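You operate a simulated robot arm through the tools that you are given. There is no shell and no other tool. Be economical: measure what you need, move in short steps, check, and stop when the job is done.

You are at the controls of a simulated robot arm. One attempt, no reset.

## Task
Pack the beige basket (marked "SPARE") on the top of the long table. At the end: the white scent tin from the top of the long table is in the beige basket; the green cufflink box from the top of the long table is in the beige basket; the green watch holder from the top of the long table is in the beige basket; the green watch from the top of the long table is on the green coaster; whatever was shut is shut again. Leave all else as you found it, and nothing knocked over.
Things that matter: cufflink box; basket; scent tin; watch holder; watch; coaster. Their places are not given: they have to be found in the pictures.

It is judged by the outcome, as a careful person would: the job done as asked, and still so three seconds after it is handed in. It fails if anything else is knocked over, pushed out of place, dropped, spilled or broken.

## Robot
A 5-joint arm with a two-finger parallel gripper, fixed in place. Base frame: the origin is at the foot of the arm, x ahead of it, y to its left, z up; the work surface is at about z = 0. Lengths are in mm, angles in degrees, forces in N, time in s.
With the tool pointing down near the work surface it reaches from about 260 to 680 mm from the base axis. Its first joint turns from -66.0 to 66.0 degrees. The tool tilts only in the upright plane through the base axis and itself; it spins freely about its own axis. Payload 2.9 kg.
Tool frame: the origin (TCP) lies between the finger pads and is the grasp point; the fingertips stand 30 mm ahead of it; z points along the fingers, y is the line along which they close. Largest opening 110 mm; finger width 20, thickness 10; the body of the gripper, 48 by 112 mm, starts 55 mm behind the TCP.
Orientation is that of the tool frame in the base frame, as a unit quaternion [x, y, z, w]. With the fingers straight down and closing along the base's y, the tool's x points along the base's -x, its y along +y and its z along -z.

## Interface
- The arm moves only by the tool step_arm. Its argument "motion" is a list of rows, each a list of 7 numbers: the shift along the tool's x, y, z in mm, then the turn, a rotation vector about the tool's x, y, z in degrees, then the finger opening in mm, from 0 to 110. In form: [[x, y, z, wx, wy, wz, hand], ...]. A call has 1 to 20 rows; each row shifts and turns the commanded pose from where the row before left it, along the tool's axes as they then stand. Rows are played at 5 a second. More than 50 mm and 8.6 degrees between two rows, or a gripper value outside its range, and nothing of the call is played. Where a pose cannot be reached the arm comes as near as it can. A force on the tool above 40 N (or 10 N above the force at the start of the call, whichever is more), or a blocked arm, ends the call early, and 0.2 s more pass. The fingers move at their own pace (about 108 mm/s each) and stop on an object; they squeeze with about 25 N. The grip force told is the motor's: it shows also when the fingers shut on nothing. Time passes only in rows, and 0.2 s behind the last, so rows that do not move let the fingers close. It gives the time, the measured TCP pose, the force on the tool (base axes), the opening and the grip force at its end, in the units of the frame above (readings bear some noise).
- Cameras (640 x 400 px; columns grow to the right, rows downward): "scene" is fixed at [34.4, -450.2, 604.2]; the picture's right is [0.78, -0.62, 0.00], its down [-0.36, -0.45, -0.82] and it looks along [0.51, 0.64, -0.57] (base axes); focal length 264 px, centre (320, 200). "wrist" rides on the gripper at [-36, 0, -57] in the tool frame; the picture's right is [0.00, -1.00, 0.00], its down [0.97, 0.00, -0.24] and it looks along [0.24, 0.00, 0.97] (tool axes); focal length 218 px, centre (320, 200).
- get_image(camera): a new picture of that camera. It takes no simulated time.
- point_at(camera, pixels): there is no depth. For up to 12 entries [column, row, z] of the newest picture of that camera ("zoom" is the newest enlarged one), the place [x, y] in the base frame at which the ray of that pixel passes the height z, good to about 2 mm. It takes no simulated time.
- enlarge(camera, box): a new picture of the part [left, top, right, bottom] of that camera's present view, enlarged. It takes no simulated time.
- hand_in(): hands the job in; it is judged then, once.

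Go step by step. Measure first, check grasps and placings, and put right what went wrong. The budget is 80 turns and 54 pictures, counting those below and the enlarged ones. Unless the task says otherwise, let go and move clear before handing in, and close with one line.

The tools are called by a JSON object that holds its "op" and its "data". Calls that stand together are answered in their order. step_arm: Moves the arm, as the interface text tells. Its arguments: {"type":"object","properties":{"motion":{"type":"array"}},"required":["motion"]} The other tools are called the same way: get_image (camera) takes a picture; point_at (camera, pixels) gives the place at which the rays of pixels pass given heights; enlarge (camera, box) takes an enlarged picture of a part of a camera's view; hand_in () hands the job in.

At the start:

```text
time_s: 0.0
tcp_pos: [382.2, -65.7, 407.8]
ee_rot: [0.0, 1.0, 0.0, -0.001]
ft_force: [-0.1, -0.2, 0.3]
width: 109.9
grasp_force: 0.1
```

scene: 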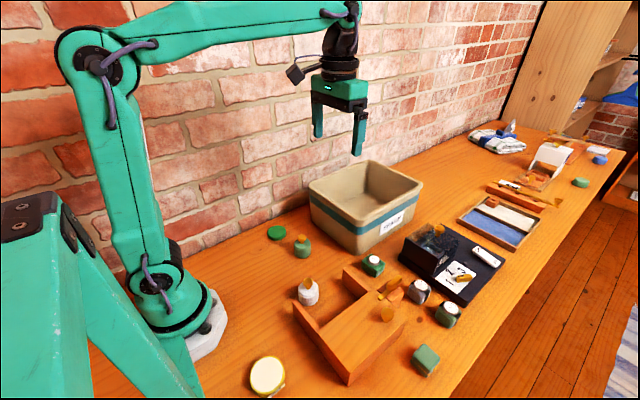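
wrist: 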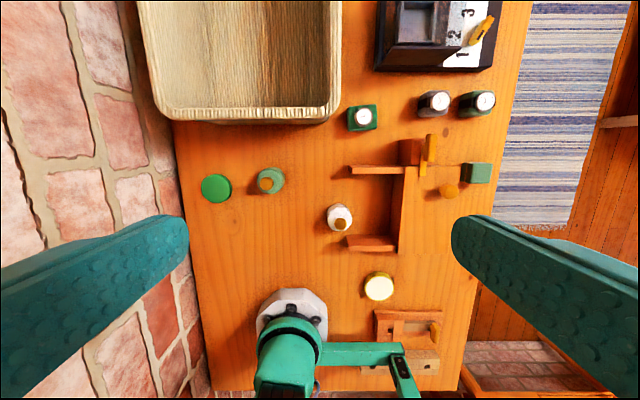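

The pictures show several small items around a wooden tray, with the basket near (365,205) in the scene. I'll enlarge to tell the items apart.

{"op": "enlarge", "data": {"camera": "scene", "box": [230, 210, 410, 322]}}

{"op": "enlarge", "data": {"camera": "scene", "box": [350, 210, 530, 322]}}

{"op": "enlarge", "data": {"camera": "scene", "box": [230, 288, 410, 400]}}

{"op": "enlarge", "data": {"camera": "wrist", "box": [180, 70, 520, 283]}}

{"op": "enlarge", "data": {"camera": "scene", "box": [340, 270, 500, 400]}}

```text
3.56 times, centred on (320, 266) of scene
```

zoom: 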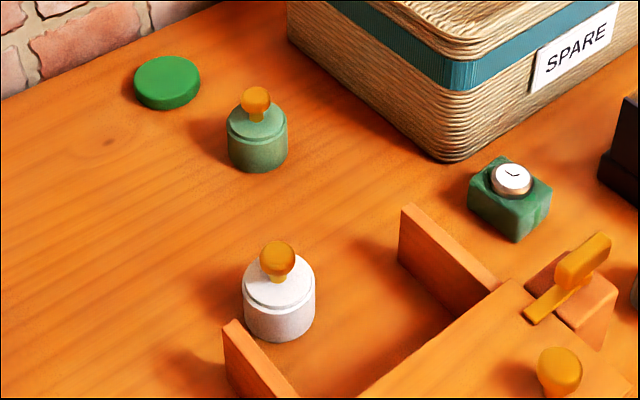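

```text
3.56 times, centred on (440, 266) of scene
```

zoom: 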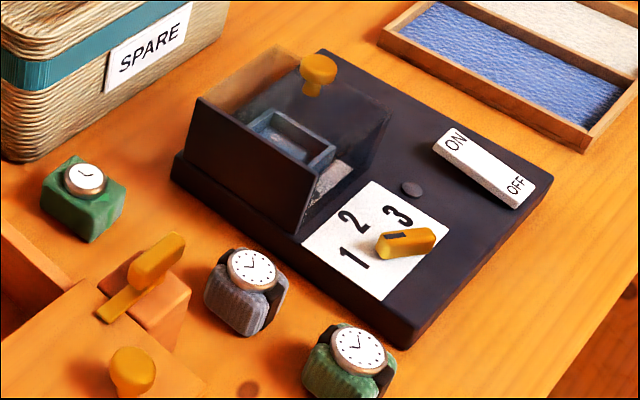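

```text
3.56 times, centred on (320, 344) of scene
```

zoom: 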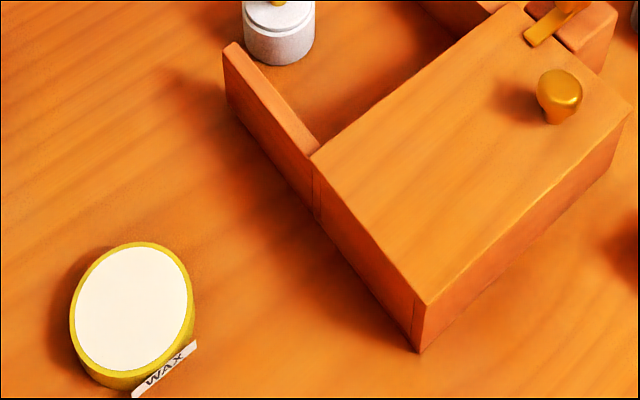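

```text
1.88 times, centred on (350, 176) of wrist
```

zoom: 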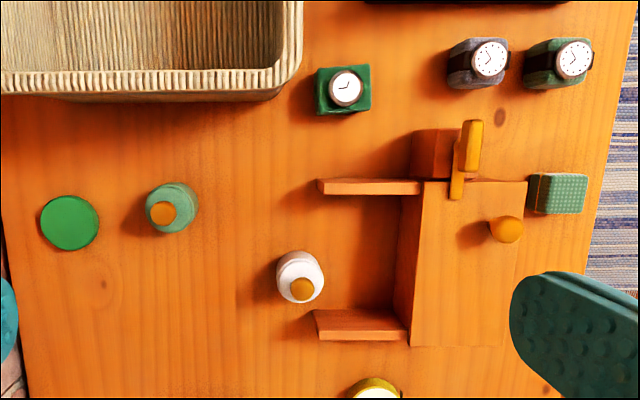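

```text
3.08 times, centred on (420, 335) of scene
```

zoom: 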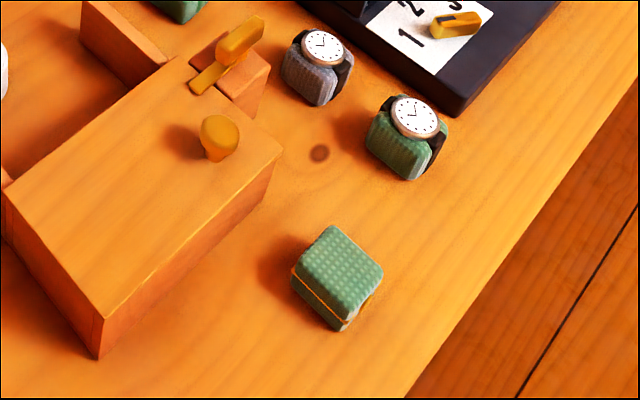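

The candidates so far are the white knobbed tin (308,290), a green box (426,360), green dial items (374,265) and (447,313), and a green disc (277,232). I'll check the far end and take closer looks.

{"op": "enlarge", "data": {"camera": "scene", "box": [450, 110, 640, 228]}}

{"op": "enlarge", "data": {"camera": "scene", "box": [350, 245, 400, 285]}}

{"op": "enlarge", "data": {"camera": "scene", "box": [405, 275, 465, 330]}}

{"op": "enlarge", "data": {"camera": "scene", "box": [520, 130, 610, 190]}}

```text
3.37 times, centred on (545, 169) of scene
```

zoom: 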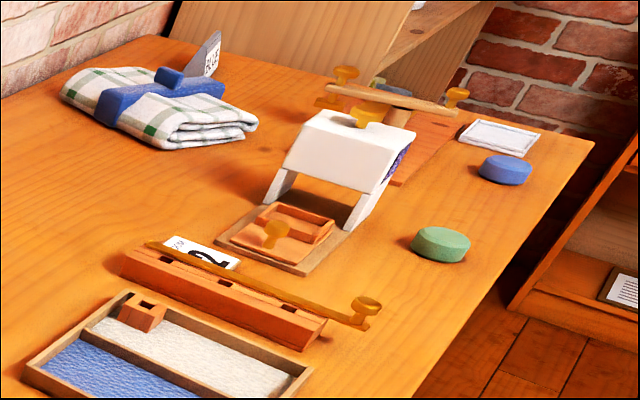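

```text
10.00 times, centred on (375, 265) of scene
```

zoom: 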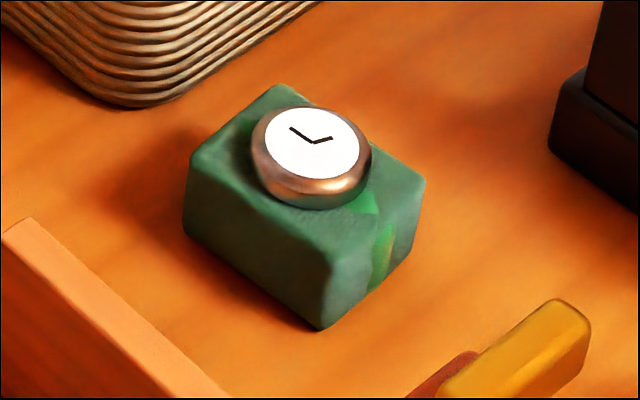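

```text
7.27 times, centred on (435, 302) of scene
```

zoom: 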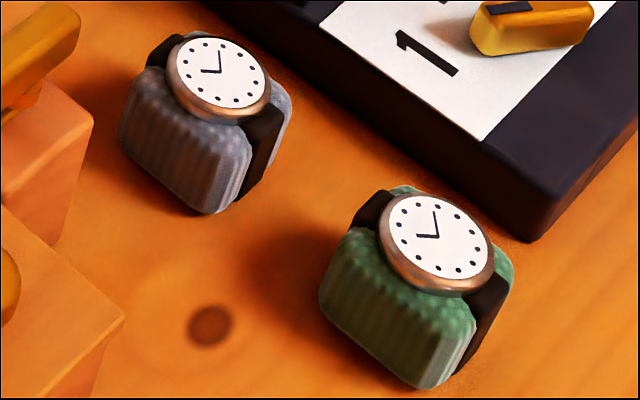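

```text
6.67 times, centred on (565, 160) of scene
```

zoom: 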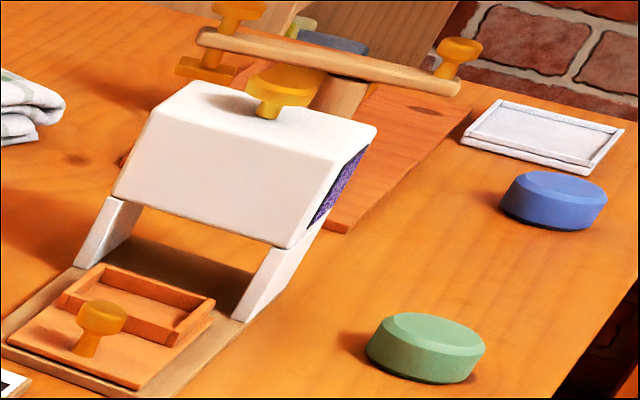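

The two dial items need a closer look. I'll measure positions first.

{"op": "get_image", "data": {"camera": "scene"}}

{"op": "point_at", "data": {"camera": "scene", "pixels": [[277, 233, 5], [374, 265, 25], [447, 313, 25], [419, 291, 25], [426, 360, 15], [308, 294, 15], [580, 183, 10], [302, 247, 15], [268, 376, 10], [366, 247, 0], [308, 187, 110], [422, 185, 110]]}}

{"op": "point_at", "data": {"camera": "wrist", "pixels": [[216, 188, 5], [363, 117, 25], [478, 105, 25], [434, 104, 25], [475, 173, 30], [339, 217, 30], [270, 181, 30], [157, 110, 110], [333, 110, 110], [378, 287, 20], [216, 172, 5], [232, 188, 5]]}}

```text
42 pictures are left
```

scene: 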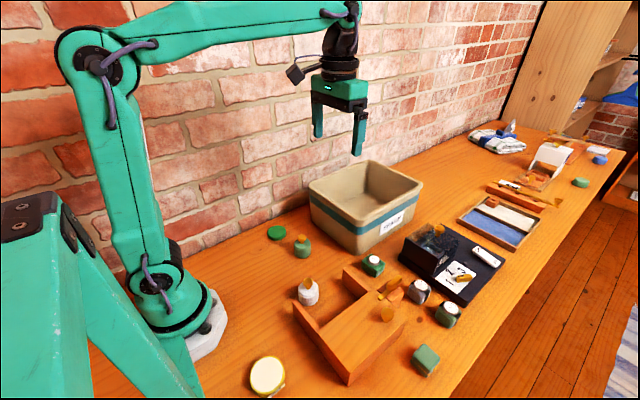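

```text
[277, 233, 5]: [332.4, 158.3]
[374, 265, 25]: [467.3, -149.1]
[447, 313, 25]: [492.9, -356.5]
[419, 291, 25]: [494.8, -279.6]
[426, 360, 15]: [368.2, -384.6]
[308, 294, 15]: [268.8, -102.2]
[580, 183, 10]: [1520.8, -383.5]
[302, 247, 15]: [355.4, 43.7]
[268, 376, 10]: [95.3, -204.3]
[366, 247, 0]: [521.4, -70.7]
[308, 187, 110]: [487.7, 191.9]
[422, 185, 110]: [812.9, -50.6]
```

```text
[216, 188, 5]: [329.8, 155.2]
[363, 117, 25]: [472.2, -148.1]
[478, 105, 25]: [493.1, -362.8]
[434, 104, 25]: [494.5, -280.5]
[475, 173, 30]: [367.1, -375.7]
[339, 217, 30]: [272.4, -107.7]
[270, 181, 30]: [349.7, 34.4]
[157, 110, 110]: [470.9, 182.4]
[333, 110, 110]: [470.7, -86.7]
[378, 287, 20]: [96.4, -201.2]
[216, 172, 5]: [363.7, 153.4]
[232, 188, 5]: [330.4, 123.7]
```

The coaster is the disc at about (331,156), and the far puck is out of reach. I'll hover over the dark green dial item at (470,-149) for a close look.

{"op": "step_arm", "data": {"motion": [[-14.7, -13.8, 30, 0, 0, 0, 110], [-14.7, -13.8, 30, 0, 0, 0, 110], [-14.7, -13.8, 30, 0, 0, 0, 110], [-14.7, -13.8, 30, 0, 0, 0, 110], [-14.7, -13.8, 30, 0, 0, 0, 110], [-14.7, -13.8, 30, 0, 0, 0, 110], [0, 0, 0, 0, 0, 0, 110]]}}

{"op": "get_image", "data": {"camera": "wrist"}}

```text
time_s: 1.6
tcp_pos: [471.1, -148.5, 228.6]
ee_rot: [0.0, 1.0, 0.001, 0.0]
ft_force: [0.2, 0.8, -0.2]
width: 110.1
grasp_force: 0.1
```

```text
41 pictures are left
```

wrist: 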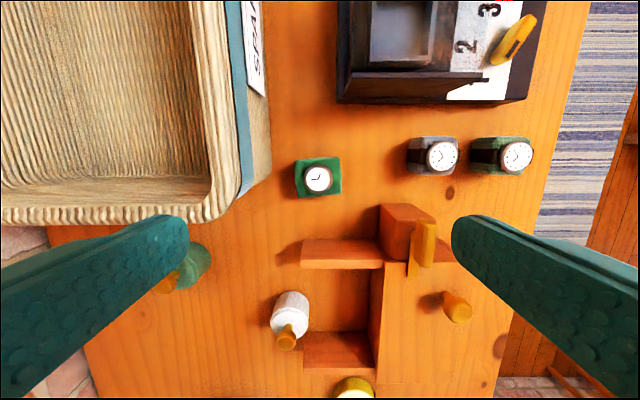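

{"op": "enlarge", "data": {"camera": "wrist", "box": [275, 140, 355, 210]}}

{"op": "enlarge", "data": {"camera": "wrist", "box": [395, 120, 545, 190]}}

```text
5.71 times, centred on (315, 175) of wrist
```

zoom: 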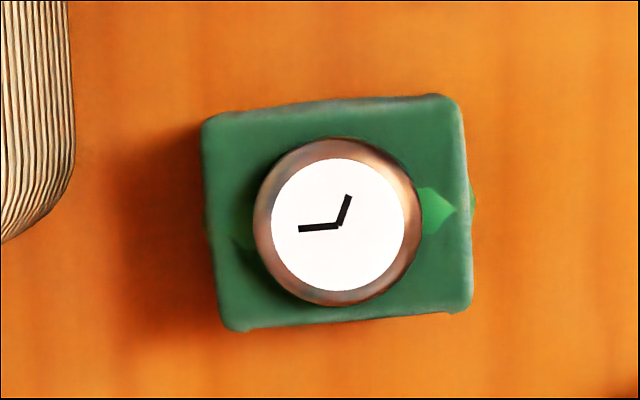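

```text
4.27 times, centred on (470, 155) of wrist
```

zoom: 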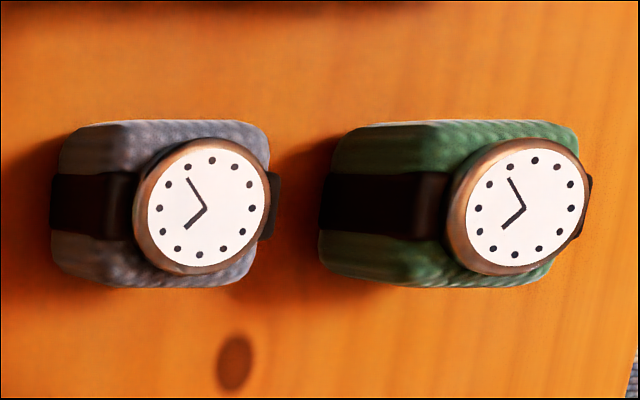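

The dark green item has a green strap, so it is the green watch. The green cushion with the black strap is the green watch holder (it has a grey twin). Now I'll measure the watch, basket edges, and wall edge from this picture.

{"op": "get_image", "data": {"camera": "wrist"}}

{"op": "point_at", "data": {"camera": "wrist", "pixels": [[294.5, 161, 28], [338.6, 157, 28], [341.3, 193.9, 28], [299.2, 197.8, 28], [318, 178, 38], [245, 192, 0], [270, 150, 0], [208, 210, 110], [50, 240, 0], [302, 240, 40], [382, 240, 40], [300, 270, 0]]}}

{"op": "enlarge", "data": {"camera": "wrist", "box": [250, 180, 410, 400]}}

```text
38 pictures are left
```

wrist: 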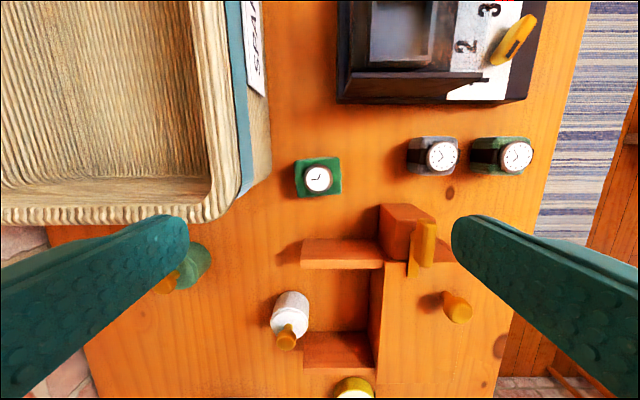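

```text
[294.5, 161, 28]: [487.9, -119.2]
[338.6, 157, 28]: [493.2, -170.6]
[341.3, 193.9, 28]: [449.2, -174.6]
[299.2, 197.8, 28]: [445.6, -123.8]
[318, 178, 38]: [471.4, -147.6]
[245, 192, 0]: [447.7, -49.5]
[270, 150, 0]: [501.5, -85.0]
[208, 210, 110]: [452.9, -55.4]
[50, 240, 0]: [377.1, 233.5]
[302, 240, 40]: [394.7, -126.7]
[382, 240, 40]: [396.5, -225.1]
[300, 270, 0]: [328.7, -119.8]
```

```text
1.82 times, centred on (330, 290) of wrist
```

zoom: 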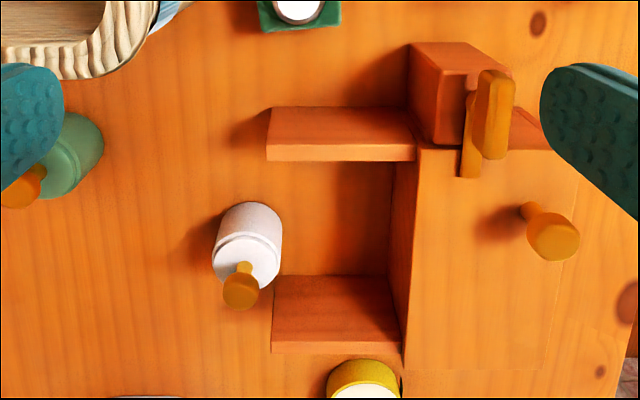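

The watch block is about 50×43 mm centred at (469,-147), turned about 5°. I'll spin 85° so the fingers close along x, and descend to z=100 to check.

{"op": "step_arm", "data": {"motion": [[2, 1.5, 0, 0, 0, 8.5, 80], [0, 0, 0, 0, 0, 8.5, 80], [0, 0, 0, 0, 0, 8.5, 80], [0, 0, 0, 0, 0, 8.5, 80], [0, 0, 0, 0, 0, 8.5, 80], [0, 0, 0, 0, 0, 8.5, 80], [0, 0, 0, 0, 0, 8.5, 80], [0, 0, 0, 0, 0, 8.5, 80], [0, 0, 0, 0, 0, 8.5, 80], [0, 0, 0, 0, 0, 8.5, 80], [0, 0, 40, 0, 0, 0, 80], [0, 0, 40, 0, 0, 0, 80], [0, 0, 40, 0, 0, 0, 80], [0, 0, 0, 0, 0, 0, 80]]}}

{"op": "get_image", "data": {"camera": "wrist"}}

{"op": "get_image", "data": {"camera": "scene"}}

```text
time_s: 4.6
tcp_pos: [467.6, -149.0, 108.3]
ee_rot: [0.676, 0.737, 0.0, 0.0]
ft_force: [0.5, 0.6, 0.2]
width: 79.9
grasp_force: 0.0
```

```text
36 pictures are left
```

wrist: 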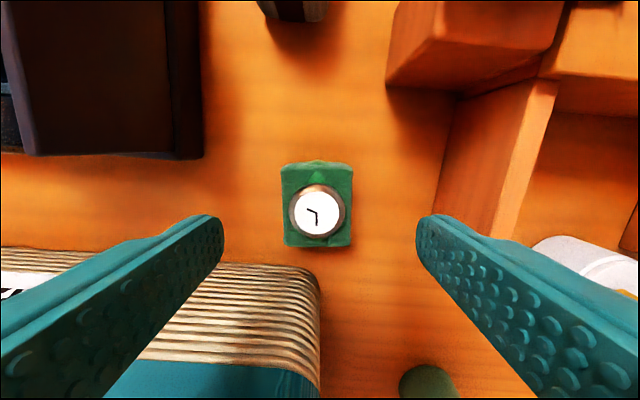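

```text
35 pictures are left
```

scene: 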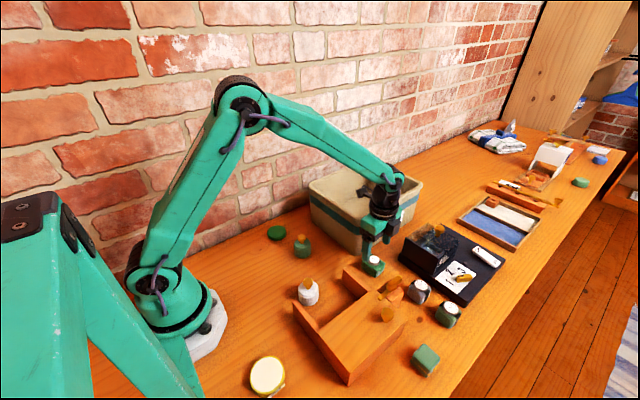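

The watch is centred between the fingers (317,210). I'll check its exact centre before descending.

{"op": "point_at", "data": {"camera": "wrist", "pixels": [[282, 168, 25], [352, 168, 25], [284, 246, 25], [351, 246, 25], [318, 211, 36], [222, 260, 75], [418, 260, 75], [320, 330, 40], [437, 180, 40]]}}

```text
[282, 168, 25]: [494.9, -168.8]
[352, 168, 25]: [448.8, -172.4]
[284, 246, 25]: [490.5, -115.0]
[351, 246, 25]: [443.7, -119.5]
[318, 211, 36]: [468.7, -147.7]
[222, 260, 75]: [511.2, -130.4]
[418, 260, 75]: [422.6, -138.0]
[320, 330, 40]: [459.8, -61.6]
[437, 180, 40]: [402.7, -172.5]
```

The centre is near (469,-146). I'll descend to z≈36 and close.

{"op": "step_arm", "data": {"motion": [[3, 1.5, 24, 0, 0, 0, 80], [0, 0, 24, 0, 0, 0, 80], [0, 0, 24, 0, 0, 0, 80], [0, 0, 0, 0, 0, 0, 80], [0, 0, 0, 0, 0, 0, 30], [0, 0, 0, 0, 0, 0, 30], [0, 0, 0, 0, 0, 0, 30]]}}

{"op": "get_image", "data": {"camera": "wrist"}}

```text
time_s: 6.2
tcp_pos: [472.6, -144.8, 39.6]
ee_rot: [0.675, 0.737, 0.003, 0.004]
ft_force: [11.8, 6.7, 29.7]
width: 45.2
grasp_force: 25.1
```

```text
34 pictures are left
```

wrist: 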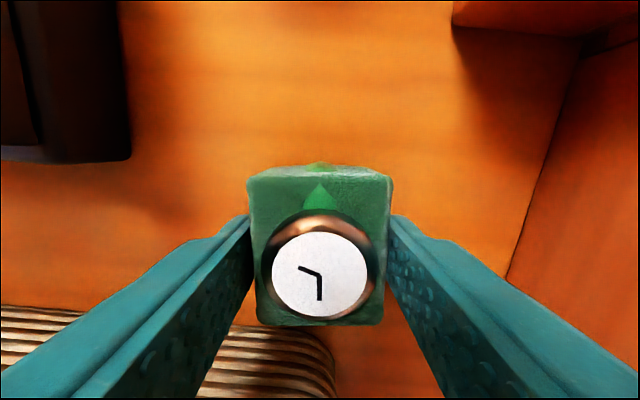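

The grip holds at 45 mm. There is an upward force of 30 N, probably from light table contact, so I'll lift and check.

{"op": "step_arm", "data": {"motion": [[0, 0, -10, 0, 0, 0, 30], [0, 0, -20, 0, 0, 0, 30], [0, 0, -40, 0, 0, 0, 30], [0, 0, -40, 0, 0, 0, 30], [0, 0, -40, 0, 0, 0, 30], [0, 0, 0, 0, 0, 0, 30]]}}

{"op": "get_image", "data": {"camera": "wrist"}}

{"op": "get_image", "data": {"camera": "scene"}}

```text
time_s: 7.6
tcp_pos: [470.1, -143.2, 188.5]
ee_rot: [0.676, 0.737, 0.0, -0.001]
ft_force: [-0.5, 0.6, -0.3]
width: 45.3
grasp_force: 25.4
```

```text
33 pictures are left
```

wrist: 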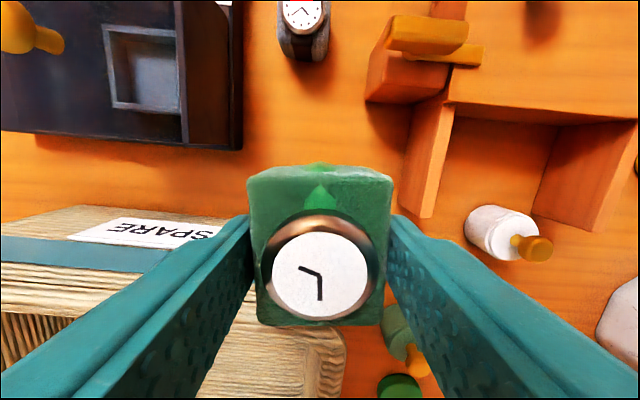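

```text
32 pictures are left
```

scene: 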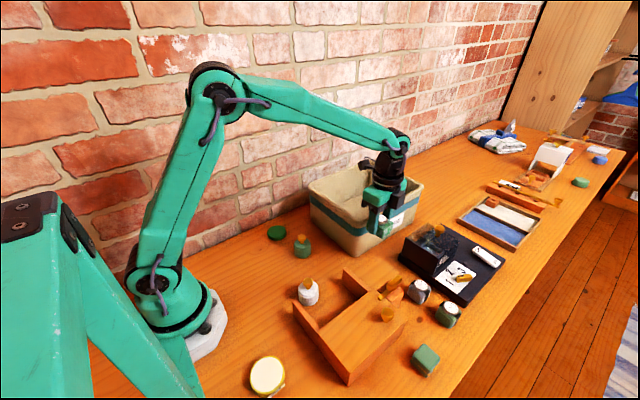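

The watch is held as one piece. I'll carry it at z≈188, first back in x, then across to the coaster at about (331,157).

{"op": "step_arm", "data": {"motion": [[3, -34.6, 0, 0, 0, 0, 30], [3, -34.6, 0, 0, 0, 0, 30], [3, -34.6, 0, 0, 0, 0, 30], [3, -34.6, 0, 0, 0, 0, 30], [37.5, 3.2, 0, 0, 0, 0, 30], [37.5, 3.2, 0, 0, 0, 0, 30], [37.5, 3.2, 0, 0, 0, 0, 30], [37.5, 3.2, 0, 0, 0, 0, 30], [37.5, 3.2, 0, 0, 0, 0, 30], [37.5, 3.2, 0, 0, 0, 0, 30], [37.5, 3.2, 0, 0, 0, 0, 30], [37.5, 3.2, 0, 0, 0, 0, 30], [0, 0, 35, 0, 0, 0, 30], [0, 0, 35, 0, 0, 0, 30], [0, 0, 0, 0, 0, 0, 30]]}}

{"op": "enlarge", "data": {"camera": "scene", "box": [230, 180, 330, 260]}}

{"op": "get_image", "data": {"camera": "wrist"}}

```text
time_s: 10.2
tcp_pos: [330.1, 148.9, 186.4]
ee_rot: [0.677, 0.736, -0.003, -0.001]
ft_force: [-3.9, -16.6, 6.2]
width: 44.8
grasp_force: 24.7
stopped in row 13: the force on the tool passed its limit (the readings are from after the stop); the commanded pose is now the measured one
```

```text
5.00 times, centred on (280, 220) of scene
```

zoom: 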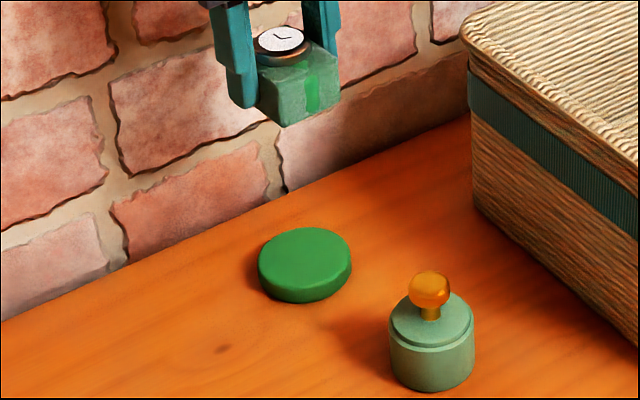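

```text
30 pictures are left
```

wrist: 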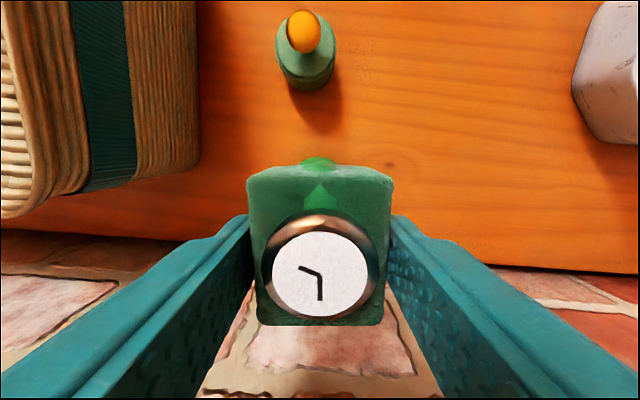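

The arm met resistance in y at y=149, possibly from the wall touching the gripper or wrist. I'll measure the wall line and the clearance.

{"op": "point_at", "data": {"camera": "zoom", "pixels": [[5, 320, 0], [130, 260, 0], [288, 190, 0], [470, 112, 0], [305, 258, 12], [260, 258, 12], [352, 255, 12], [303, 230, 12], [300, 288, 12], [305, 302, 0]]}}

{"op": "get_image", "data": {"camera": "scene"}}

{"op": "step_arm", "data": {"motion": [[-4, 0, 0, 0, 0, 0, 30], [0, 0, 0, 0, 0, 0, 30]]}}

```text
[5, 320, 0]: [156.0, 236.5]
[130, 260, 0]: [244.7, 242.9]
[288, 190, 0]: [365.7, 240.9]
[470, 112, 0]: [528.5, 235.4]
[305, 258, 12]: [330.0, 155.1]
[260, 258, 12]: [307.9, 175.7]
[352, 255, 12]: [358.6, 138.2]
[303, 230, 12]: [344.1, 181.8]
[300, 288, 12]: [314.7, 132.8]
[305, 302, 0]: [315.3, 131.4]
```

```text
29 pictures are left
```

scene: 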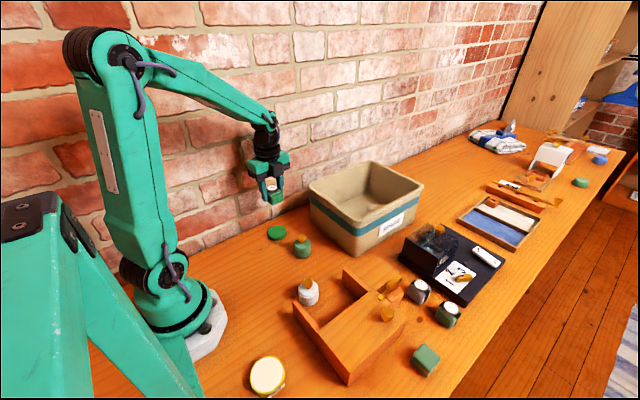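

```text
time_s: 10.8
tcp_pos: [329.4, 146.7, 185.6]
ee_rot: [0.678, 0.735, -0.002, -0.001]
ft_force: [-0.2, -0.3, -0.3]
width: 45.1
grasp_force: 25.2
```

The wall is at y≈239. The bracket on the tool's +x side (seen at (295,72) in the first picture) now faces the wall and touched it. I'll back off and spin back 85° so it points toward the base, then approach again.

{"op": "step_arm", "data": {"motion": [[-25, 0, 0, 0, 0, 0, 30], [0, 0, 0, 0, 0, -8.5, 30], [0, 0, 0, 0, 0, -8.5, 30], [0, 0, 0, 0, 0, -8.5, 30], [0, 0, 0, 0, 0, -8.5, 30], [0, 0, 0, 0, 0, -8.5, 30], [0, 0, 0, 0, 0, -8.5, 30], [0, 0, 0, 0, 0, -8.5, 30], [0, 0, 0, 0, 0, -8.5, 30], [0, 0, 0, 0, 0, -8.5, 30], [0, 0, 0, 0, 0, -8.5, 30], [0, 0, 0, 0, 0, 0, 30]]}}

{"op": "get_image", "data": {"camera": "wrist"}}

```text
time_s: 13.4
tcp_pos: [332.1, 120.6, 185.9]
ee_rot: [0.001, 1.0, -0.001, -0.002]
ft_force: [0.1, 0.1, 0.0]
width: 45.0
grasp_force: 24.9
```

```text
28 pictures are left
```

wrist: 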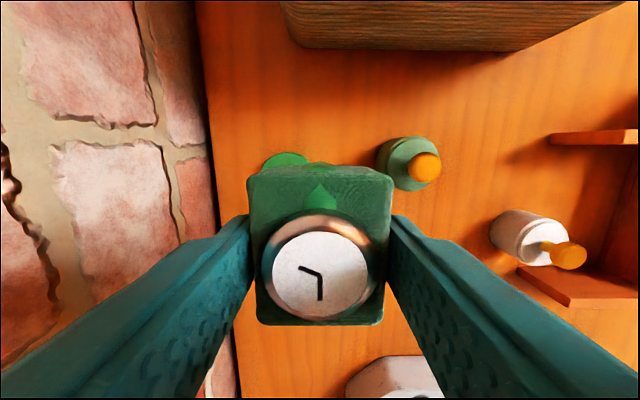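

I'm now at (332,121) with no force. I'll move over to y=157 and lower to z≈70.

{"op": "step_arm", "data": {"motion": [[1, 18, 0, 0, 0, 0, 30], [1, 18.4, 0, 0, 0, 0, 30], [0, 0, 0, 0, 0, 0, 30], [0, 0, 30, 0, 0, 0, 30], [0, 0, 30, 0, 0, 0, 30], [0, 0, 30, 0, 0, 0, 30], [0, 0, 24, 0, 0, 0, 30], [0, 0, 0, 0, 0, 0, 30]]}}

{"op": "enlarge", "data": {"camera": "scene", "box": [230, 180, 330, 260]}}

```text
time_s: 15.2
tcp_pos: [329.9, 157.4, 72.3]
ee_rot: [0.002, 1.0, -0.001, -0.002]
ft_force: [-0.3, 0.4, -0.7]
width: 45.3
grasp_force: 24.7
```

```text
5.00 times, centred on (280, 220) of scene
```

zoom: 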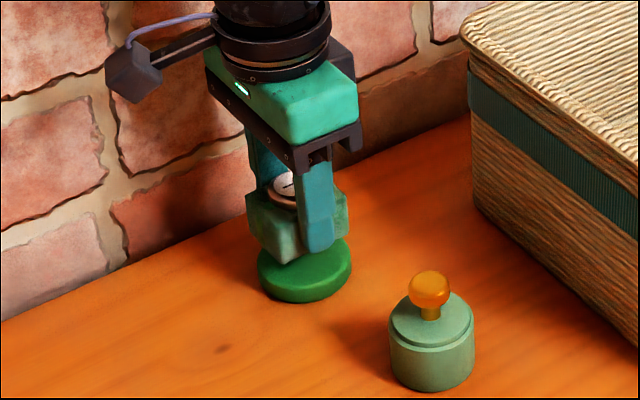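

The bottom of the watch is above the coaster and looks centred. I'll lower gently.

{"op": "step_arm", "data": {"motion": [[0, 0, 8, 0, 0, 0, 30], [0, 0, 6, 0, 0, 0, 30], [0, 0, 0, 0, 0, 0, 30]]}}

{"op": "enlarge", "data": {"camera": "scene", "box": [255, 205, 305, 245]}}

```text
time_s: 16.0
tcp_pos: [329.3, 157.5, 58.1]
ee_rot: [0.001, 1.0, -0.001, -0.002]
ft_force: [-0.4, -0.4, -1.0]
width: 45.1
grasp_force: 24.9
```

```text
10.00 times, centred on (280, 225) of scene
```

zoom: 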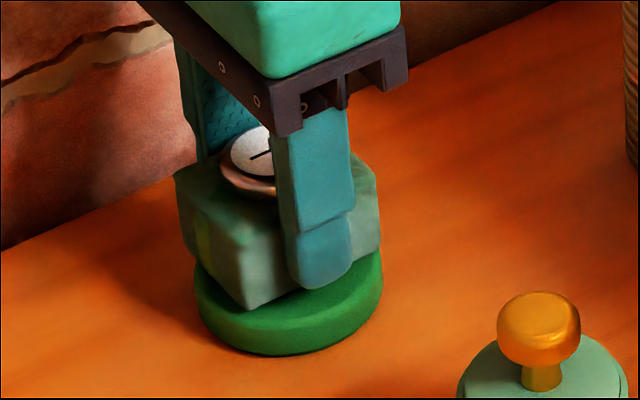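

{"op": "step_arm", "data": {"motion": [[0, 0, 2, 0, 0, 0, 30], [0, 0, 2, 0, 0, 0, 30], [0, 0, 0, 0, 0, 0, 30]]}}

```text
time_s: 16.8
tcp_pos: [328.5, 157.7, 54.2]
ee_rot: [0.001, 1.0, -0.001, -0.002]
ft_force: [-4.6, -3.2, 22.8]
width: 45.1
grasp_force: 24.9
```

Contact is confirmed (22.8 N up at z=54). I'll release with a small opening and raise.

{"op": "step_arm", "data": {"motion": [[0, 0, -1, 0, 0, 0, 46], [0, 0, 0, 0, 0, 0, 66], [0, 0, 0, 0, 0, 0, 66], [0, 0, -20, 0, 0, 0, 66], [0, 0, -40, 0, 0, 0, 66], [0, 0, -40, 0, 0, 0, 66], [0, 0, -40, 0, 0, 0, 66], [0, 0, 0, 0, 0, 0, 66]]}}

{"op": "enlarge", "data": {"camera": "scene", "box": [255, 205, 305, 245]}}

{"op": "get_image", "data": {"camera": "wrist"}}

```text
time_s: 18.6
tcp_pos: [329.7, 155.2, 195.2]
ee_rot: [0.002, 1.0, 0.0, -0.003]
ft_force: [0.2, -0.1, -0.1]
width: 65.7
grasp_force: 0.1
```

```text
10.00 times, centred on (280, 225) of scene
```

zoom: 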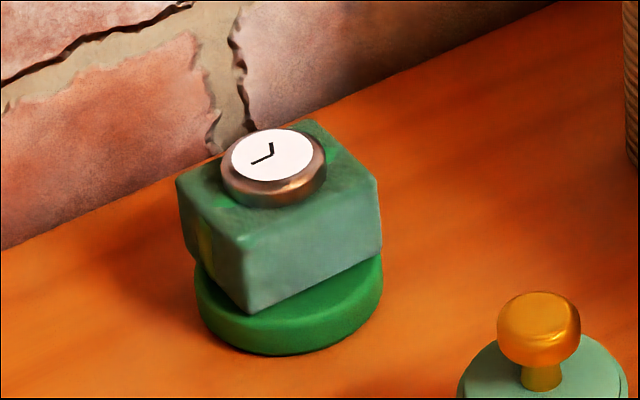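

```text
24 pictures are left
```

wrist: 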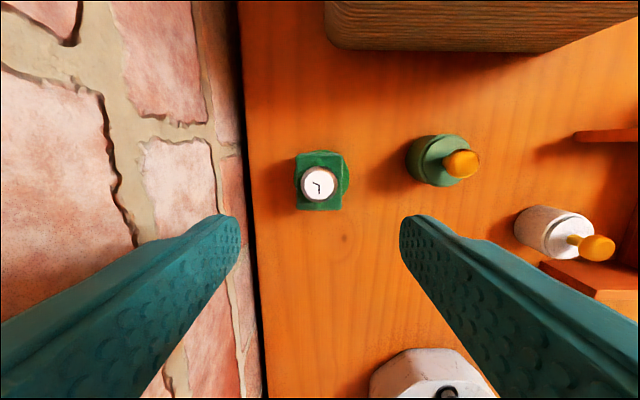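

The watch sits on the coaster. I'll check the overlap numerically.

{"op": "point_at", "data": {"camera": "wrist", "pixels": [[350, 180, 10], [322, 150, 10], [296, 155, 42], [340, 155, 42], [298, 210, 42], [341, 210, 42], [317, 183, 54]]}}

```text
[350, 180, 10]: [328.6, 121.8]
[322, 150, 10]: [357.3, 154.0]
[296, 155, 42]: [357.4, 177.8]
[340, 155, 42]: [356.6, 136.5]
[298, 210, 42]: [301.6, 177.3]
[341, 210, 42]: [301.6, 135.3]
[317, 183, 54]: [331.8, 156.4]
```

The watch is well seated on the coaster. Next is the white scent tin near (270,-106); I'll move above it and look.

{"op": "step_arm", "data": {"motion": [[8, -37.4, 0, 0, 0, 0, 80], [8, -37.4, 0, 0, 0, 0, 80], [8, -37.4, 0, 0, 0, 0, 80], [8, -37.4, 0, 0, 0, 0, 80], [8, -37.4, 0, 0, 0, 0, 80], [8, -37.4, 0, 0, 0, 0, 80], [8, -37.4, 0, 0, 0, 0, 80], [0, 0, 25, 0, 0, 0, 80], [0, 0, 25, 0, 0, 0, 80], [0, 0, 0, 0, 0, 0, 80]]}}

{"op": "get_image", "data": {"camera": "wrist"}}

```text
time_s: 20.8
tcp_pos: [273.3, -105.8, 144.8]
ee_rot: [0.001, 1.0, 0.001, -0.002]
ft_force: [0.1, -0.6, -0.4]
width: 80.2
grasp_force: 0.1
```

```text
23 pictures are left
```

wrist: 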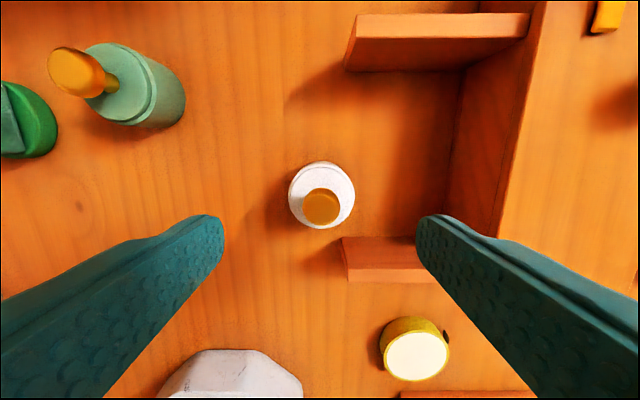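

{"op": "point_at", "data": {"camera": "wrist", "pixels": [[289, 197, 30], [355, 197, 30], [322, 162, 5], [322, 228, 35], [321, 207, 60], [342, 238, 0], [348, 282, 40], [346, 270, 40], [348, 70, 0], [443, 282, 40], [384, 190, 0]]}}

{"op": "enlarge", "data": {"camera": "scene", "box": [280, 260, 360, 324]}}

```text
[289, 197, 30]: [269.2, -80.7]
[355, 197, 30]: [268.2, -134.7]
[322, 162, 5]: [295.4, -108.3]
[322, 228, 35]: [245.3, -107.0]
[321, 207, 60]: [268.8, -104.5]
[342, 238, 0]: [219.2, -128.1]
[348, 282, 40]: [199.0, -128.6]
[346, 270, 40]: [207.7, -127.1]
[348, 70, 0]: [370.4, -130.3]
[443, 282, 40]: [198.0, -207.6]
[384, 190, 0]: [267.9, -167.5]
```

```text
6.25 times, centred on (320, 292) of scene
```

zoom: 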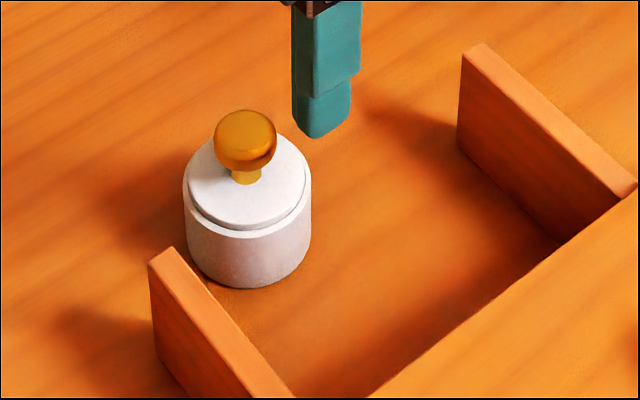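

The tin body is about 54 mm wide, centred at (269,-107). The finger paths are clear of the tray walls, so I'll descend to z≈38 and grip.

{"op": "step_arm", "data": {"motion": [[4, -1.5, 30, 0, 0, 0, 84], [0, 0, 30, 0, 0, 0, 84], [0, 0, 25, 0, 0, 0, 84], [0, 0, 20, 0, 0, 0, 84], [0, 0, 0, 0, 0, 0, 84], [0, 0, 0, 0, 0, 0, 40], [0, 0, 0, 0, 0, 0, 40], [0, 0, 0, 0, 0, 0, 40]]}}

{"op": "get_image", "data": {"camera": "wrist"}}

```text
time_s: 22.6
tcp_pos: [268.9, -106.8, 39.5]
ee_rot: [0.002, 1.0, 0.0, -0.001]
ft_force: [-0.3, -0.1, -0.4]
width: 51.2
grasp_force: 24.9
```

```text
21 pictures are left
```

wrist: 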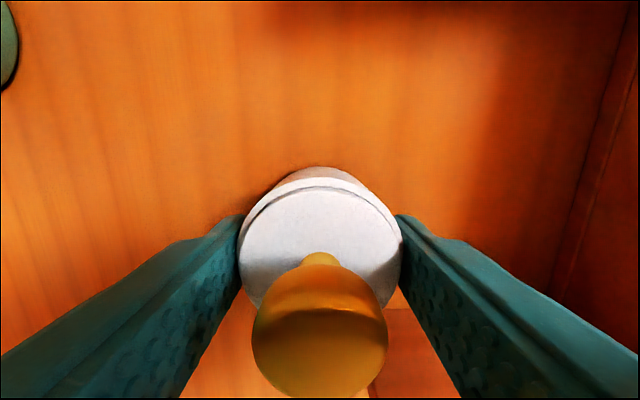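

The tin is gripped at 51 mm. I'll lift it and move to the near side of the basket for a look inside.

{"op": "step_arm", "data": {"motion": [[0, 0, -20, 0, 0, 0, 40], [0, 0, -40, 0, 0, 0, 40], [0, 0, -40, 0, 0, 0, 40], [0, 0, -45, 0, 0, 0, 40], [0, 0, -45, 0, 0, 0, 40], [-30, 22, 0, 0, 0, 0, 40], [-30, 22, 0, 0, 0, 0, 40], [-30, 22, 0, 0, 0, 0, 40], [-30, 22, 0, 0, 0, 0, 40], [-30, 22, 0, 0, 0, 0, 40], [-30, 22, 0, 0, 0, 0, 40], [-30, 22, 0, 0, 0, 0, 40], [0, 0, 0, 0, 0, 0, 40]]}}

{"op": "get_image", "data": {"camera": "wrist"}}

{"op": "enlarge", "data": {"camera": "scene", "box": [290, 140, 450, 260]}}

```text
time_s: 25.4
tcp_pos: [480.2, 46.2, 229.0]
ee_rot: [0.001, 1.0, 0.001, -0.002]
ft_force: [-0.4, 0.3, -1.4]
width: 51.3
grasp_force: 25.6
```

```text
20 pictures are left
```

wrist: 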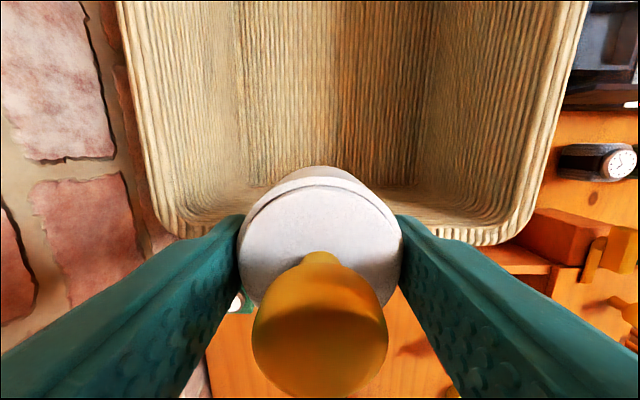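

```text
3.33 times, centred on (370, 200) of scene
```

zoom: 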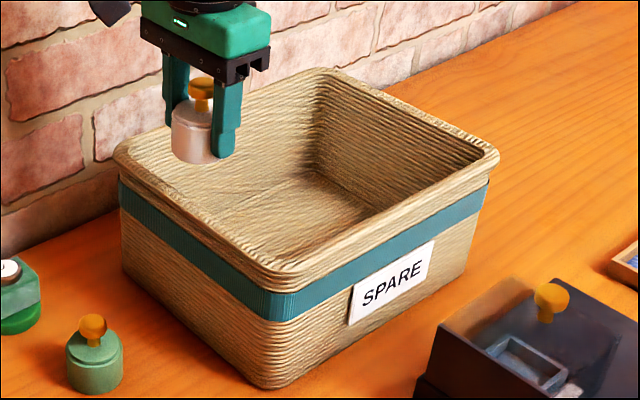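

{"op": "point_at", "data": {"camera": "wrist", "pixels": [[245, 182, 8], [415, 182, 8], [160, 180, 125], [520, 215, 125], [450, 240, 125], [470, 222, 125], [335, 10, 8], [430, 20, 8]]}}

{"op": "point_at", "data": {"camera": "zoom", "pixels": [[270, 388, 0], [272, 280, 125], [497, 160, 125], [325, 70, 125], [118, 155, 125], [280, 235, 8], [320, 172, 8], [400, 205, 8], [205, 208, 8]]}}

```text
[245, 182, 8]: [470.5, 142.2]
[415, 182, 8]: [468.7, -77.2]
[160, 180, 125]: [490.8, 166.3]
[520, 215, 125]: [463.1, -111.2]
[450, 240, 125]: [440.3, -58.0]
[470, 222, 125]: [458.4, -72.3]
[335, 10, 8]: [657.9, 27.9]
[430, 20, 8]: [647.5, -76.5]
```

```text
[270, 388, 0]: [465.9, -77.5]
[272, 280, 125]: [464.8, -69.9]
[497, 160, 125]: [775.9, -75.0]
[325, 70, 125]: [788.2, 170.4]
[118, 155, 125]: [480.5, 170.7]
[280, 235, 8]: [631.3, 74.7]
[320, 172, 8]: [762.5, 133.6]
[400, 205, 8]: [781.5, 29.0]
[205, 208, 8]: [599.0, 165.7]
```

The basket's floor spans about x 480–760, y -65..140, with its rim at about 125. I'll place the tin at about (545,85), lowering carefully.

{"op": "step_arm", "data": {"motion": [[-22, 13, 0, 0, 0, 0, 40], [-22, 13, 0, 0, 0, 0, 40], [-21, 13, 0, 0, 0, 0, 40], [0, 0, 0, 0, 0, 0, 40], [0, 0, 35, 0, 0, 0, 40], [0, 0, 35, 0, 0, 0, 40], [0, 0, 35, 0, 0, 0, 40], [0, 0, 35, 0, 0, 0, 40], [0, 0, 20, 0, 0, 0, 40], [0, 0, 10, 0, 0, 0, 40], [0, 0, 0, 0, 0, 0, 40]]}}

```text
time_s: 27.3
tcp_pos: [547.0, 87.0, 95.3]
ee_rot: [-0.001, 1.0, 0.001, 0.006]
ft_force: [-4.3, -1.6, 6.3]
width: 51.3
grasp_force: 24.8
stopped in row 9: the force on the tool passed its limit (the readings are from after the stop); the commanded pose is now the measured one
```

A contact at z≈95 stopped the descent, higher than I expected. I'll look.

{"op": "enlarge", "data": {"camera": "scene", "box": [290, 140, 450, 260]}}

{"op": "get_image", "data": {"camera": "wrist"}}

```text
3.33 times, centred on (370, 200) of scene
```

zoom: 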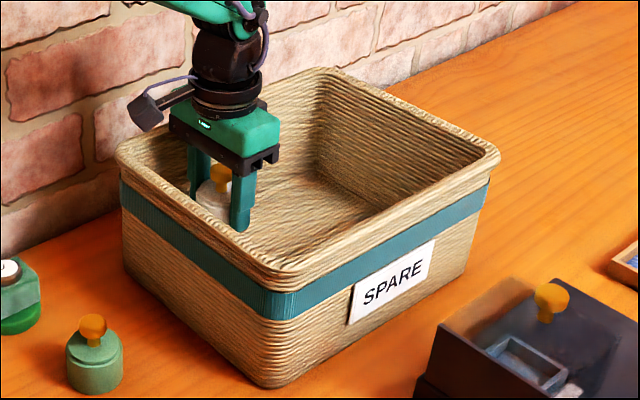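

```text
17 pictures are left
```

wrist: 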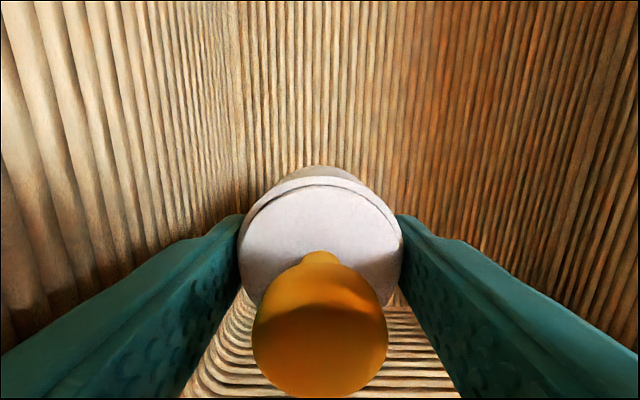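

The camera bracket (zoom (145,110)) on the tool's −x side caught the near rim; the basket itself hasn't moved. I'll raise and place deeper, at about x=645, so the bracket stays inside the basket.

{"op": "step_arm", "data": {"motion": [[0, 0, -40, 0, 0, 0, 40], [0, 0, -40, 0, 0, 0, 40], [0, 0, -30, 0, 0, 0, 40], [-25, 1, 0, 0, 0, 0, 40], [-25, 1, 0, 0, 0, 0, 40], [-25, 0, 0, 0, 0, 0, 40], [-23, 0, 0, 0, 0, 0, 40], [0, 0, 0, 0, 0, 0, 40], [0, 0, 35, 0, 0, 0, 40], [0, 0, 35, 0, 0, 0, 40], [0, 0, 0, 0, 0, 0, 40]]}}

{"op": "enlarge", "data": {"camera": "scene", "box": [290, 140, 450, 260]}}

```text
time_s: 29.7
tcp_pos: [644.0, 87.6, 134.8]
ee_rot: [0.0, 1.0, 0.001, 0.004]
ft_force: [0.3, -0.1, -1.0]
width: 51.1
grasp_force: 24.4
```

```text
3.33 times, centred on (370, 200) of scene
```

zoom: 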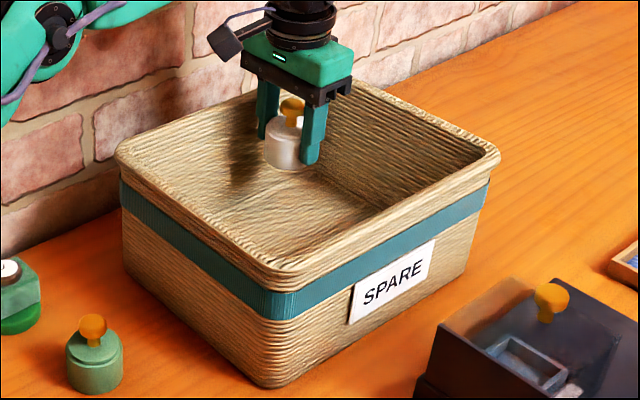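

Now inside with clear space, lowering on.

{"op": "step_arm", "data": {"motion": [[0, 0, 25, 0, 0, 0, 40], [0, 0, 25, 0, 0, 0, 40], [0, 0, 20, 0, 0, 0, 40], [0, 0, 0, 0, 0, 0, 40]]}}

```text
time_s: 30.4
tcp_pos: [648.3, 89.4, 95.6]
ee_rot: [-0.001, 1.0, 0.002, 0.014]
ft_force: [-3.7, -1.8, 5.9]
width: 51.2
grasp_force: 25.2
stopped in row 3: the force on the tool passed its limit (the readings are from after the stop); the commanded pose is now the measured one
```

It stopped again at the same height, z≈95, so the basket floor may be raised. I'll look closely.

{"op": "enlarge", "data": {"camera": "scene", "box": [330, 155, 410, 215]}}

{"op": "get_image", "data": {"camera": "wrist"}}

```text
6.67 times, centred on (370, 185) of scene
```

zoom: 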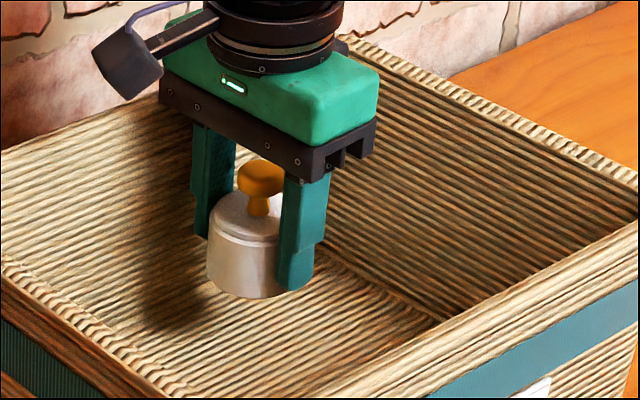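

```text
14 pictures are left
```

wrist: 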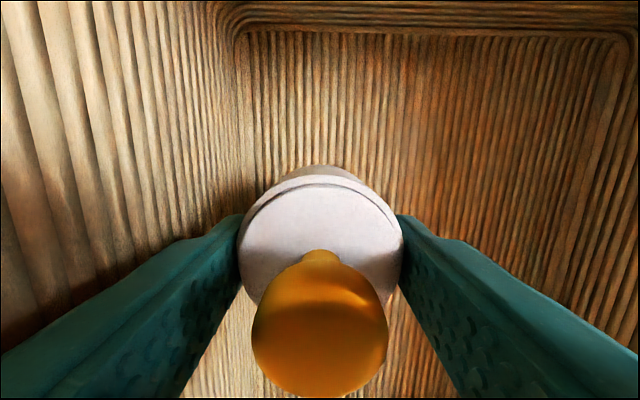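

{"op": "point_at", "data": {"camera": "zoom", "pixels": [[345, 263, 5], [345, 263, 30], [345, 263, 55], [430, 313, 5], [430, 313, 30], [430, 313, 55], [258, 298, 56], [258, 298, 30]]}}

{"op": "point_at", "data": {"camera": "wrist", "pixels": [[245, 32, 5], [245, 32, 30], [245, 32, 55], [430, 36, 5], [430, 36, 30], [430, 36, 55], [620, 38, 5], [620, 38, 30], [620, 38, 55]]}}

```text
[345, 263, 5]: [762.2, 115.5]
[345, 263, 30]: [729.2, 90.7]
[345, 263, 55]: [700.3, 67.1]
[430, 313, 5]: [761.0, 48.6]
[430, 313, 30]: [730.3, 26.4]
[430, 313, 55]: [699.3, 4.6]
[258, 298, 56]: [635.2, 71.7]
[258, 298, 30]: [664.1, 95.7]
```

```text
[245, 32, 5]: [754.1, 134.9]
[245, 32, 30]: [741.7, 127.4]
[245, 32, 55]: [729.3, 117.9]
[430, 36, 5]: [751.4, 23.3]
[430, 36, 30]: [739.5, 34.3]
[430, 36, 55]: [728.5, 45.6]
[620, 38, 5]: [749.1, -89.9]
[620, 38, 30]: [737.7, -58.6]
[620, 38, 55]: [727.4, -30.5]
```

Triangulation puts the visible floor at z≈14, so the tin is still about 40 mm above it, yet something resists. I'll raise and probe more centrally at (610,45) to tell the cause apart.

{"op": "step_arm", "data": {"motion": [[0, 0, -30, 0, 0, 0, 40], [12, -14, 0, 0, 0, 0, 40], [12, -14, 0, 0, 0, 0, 40], [12, -14, 0, 0, 0, 0, 40], [0, 0, 0, 0, 0, 0, 40], [0, 0, 10, 0, 0, 0, 40], [0, 0, 10, 0, 0, 0, 40], [0, 0, 4, 0, 0, 0, 40], [0, 0, 4, 0, 0, 0, 40], [0, 0, 3, 0, 0, 0, 40], [0, 0, 3, 0, 0, 0, 40], [0, 0, 3, 0, 0, 0, 40], [0, 0, 3, 0, 0, 0, 40], [0, 0, 3, 0, 0, 0, 40], [0, 0, 0, 0, 0, 0, 40]]}}

```text
time_s: 33.6
tcp_pos: [612.3, 47.5, 79.6]
ee_rot: [-0.002, 1.0, 0.002, 0.013]
ft_force: [-0.4, -0.7, -1.3]
width: 50.7
grasp_force: 24.7
```

At (612,47) there's no contact at z=80, so the earlier block was a side contact or a jolt. I'll undo the 1.5° tilt and continue down slowly.

{"op": "step_arm", "data": {"motion": [[0, 0, 0, 0, 1.5, 0, 40], [0, 0, 4, 0, 0, 0, 40], [0, 0, 4, 0, 0, 0, 40], [0, 0, 4, 0, 0, 0, 40], [0, 0, 3, 0, 0, 0, 40], [0, 0, 2, 0, 0, 0, 40], [0, 0, 2, 0, 0, 0, 40], [0, 0, 2, 0, 0, 0, 40], [0, 0, 0, 0, 0, 0, 40]]}}

```text
time_s: 35.6
tcp_pos: [612.4, 46.8, 59.5]
ee_rot: [-0.002, 1.0, 0.0, 0.0]
ft_force: [0.1, 0.2, -1.9]
width: 50.9
grasp_force: 25.4
```

Clear at z=59.5. I'll shift 38 mm deeper in x to leave room for the others, then lower to contact.

{"op": "step_arm", "data": {"motion": [[-13, 0, 0, 0, 0, 0, 40], [-13, 0, 0, 0, 0, 0, 40], [-12, 0, 0, 0, 0, 0, 40], [0, 0, 0, 0, 0, 0, 40], [0, 0, 2, 0, 0, 0, 40], [0, 0, 2, 0, 0, 0, 40], [0, 0, 2, 0, 0, 0, 40], [0, 0, 0, 0, 0, 0, 40]]}}

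```text
time_s: 37.4
tcp_pos: [651.5, 48.3, 53.3]
ee_rot: [-0.002, 1.0, 0.0, 0.0]
ft_force: [-0.4, 0.1, -0.1]
width: 51.1
grasp_force: 25.0
```

{"op": "step_arm", "data": {"motion": [[0, 0, 2, 0, 0, 0, 40], [0, 0, 2, 0, 0, 0, 40], [0, 0, 1.5, 0, 0, 0, 40], [0, 0, 0, 0, 0, 0, 40]]}}

```text
time_s: 38.4
tcp_pos: [650.4, 47.6, 49.3]
ee_rot: [-0.002, 1.0, -0.001, 0.002]
ft_force: [-5.6, 0.2, 15.2]
width: 51.4
grasp_force: 24.8
```

Floor contact at z≈49 (15 N). I'll release, raise clear, and move toward the watch holder at (493,-358).

{"op": "step_arm", "data": {"motion": [[0, 0, -1, 0, 0, 0, 55], [0, 0, 0, 0, 0, 0, 70], [0, 0, 0, 0, 0, 0, 70], [0, 0, -20, 0, 0, 0, 70], [0, 0, -40, 0, 0, 0, 70], [0, 0, -40, 0, 0, 0, 70], [0, 0, -40, 0, 0, 0, 70], [0, 0, -40, 0, 0, 0, 70], [0, 0, 0, 0, 0, 0, 70]]}}

{"op": "get_image", "data": {"camera": "wrist"}}

```text
time_s: 40.4
tcp_pos: [647.9, 45.7, 227.8]
ee_rot: [-0.002, 1.0, 0.0, 0.0]
ft_force: [0.1, -0.2, -0.1]
width: 69.9
grasp_force: 0.1
```

```text
13 pictures are left
```

wrist: 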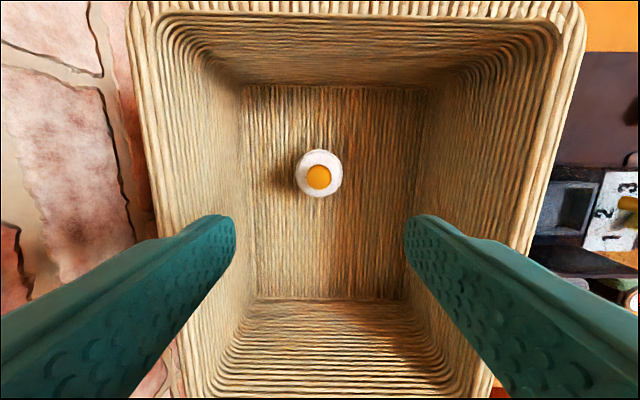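

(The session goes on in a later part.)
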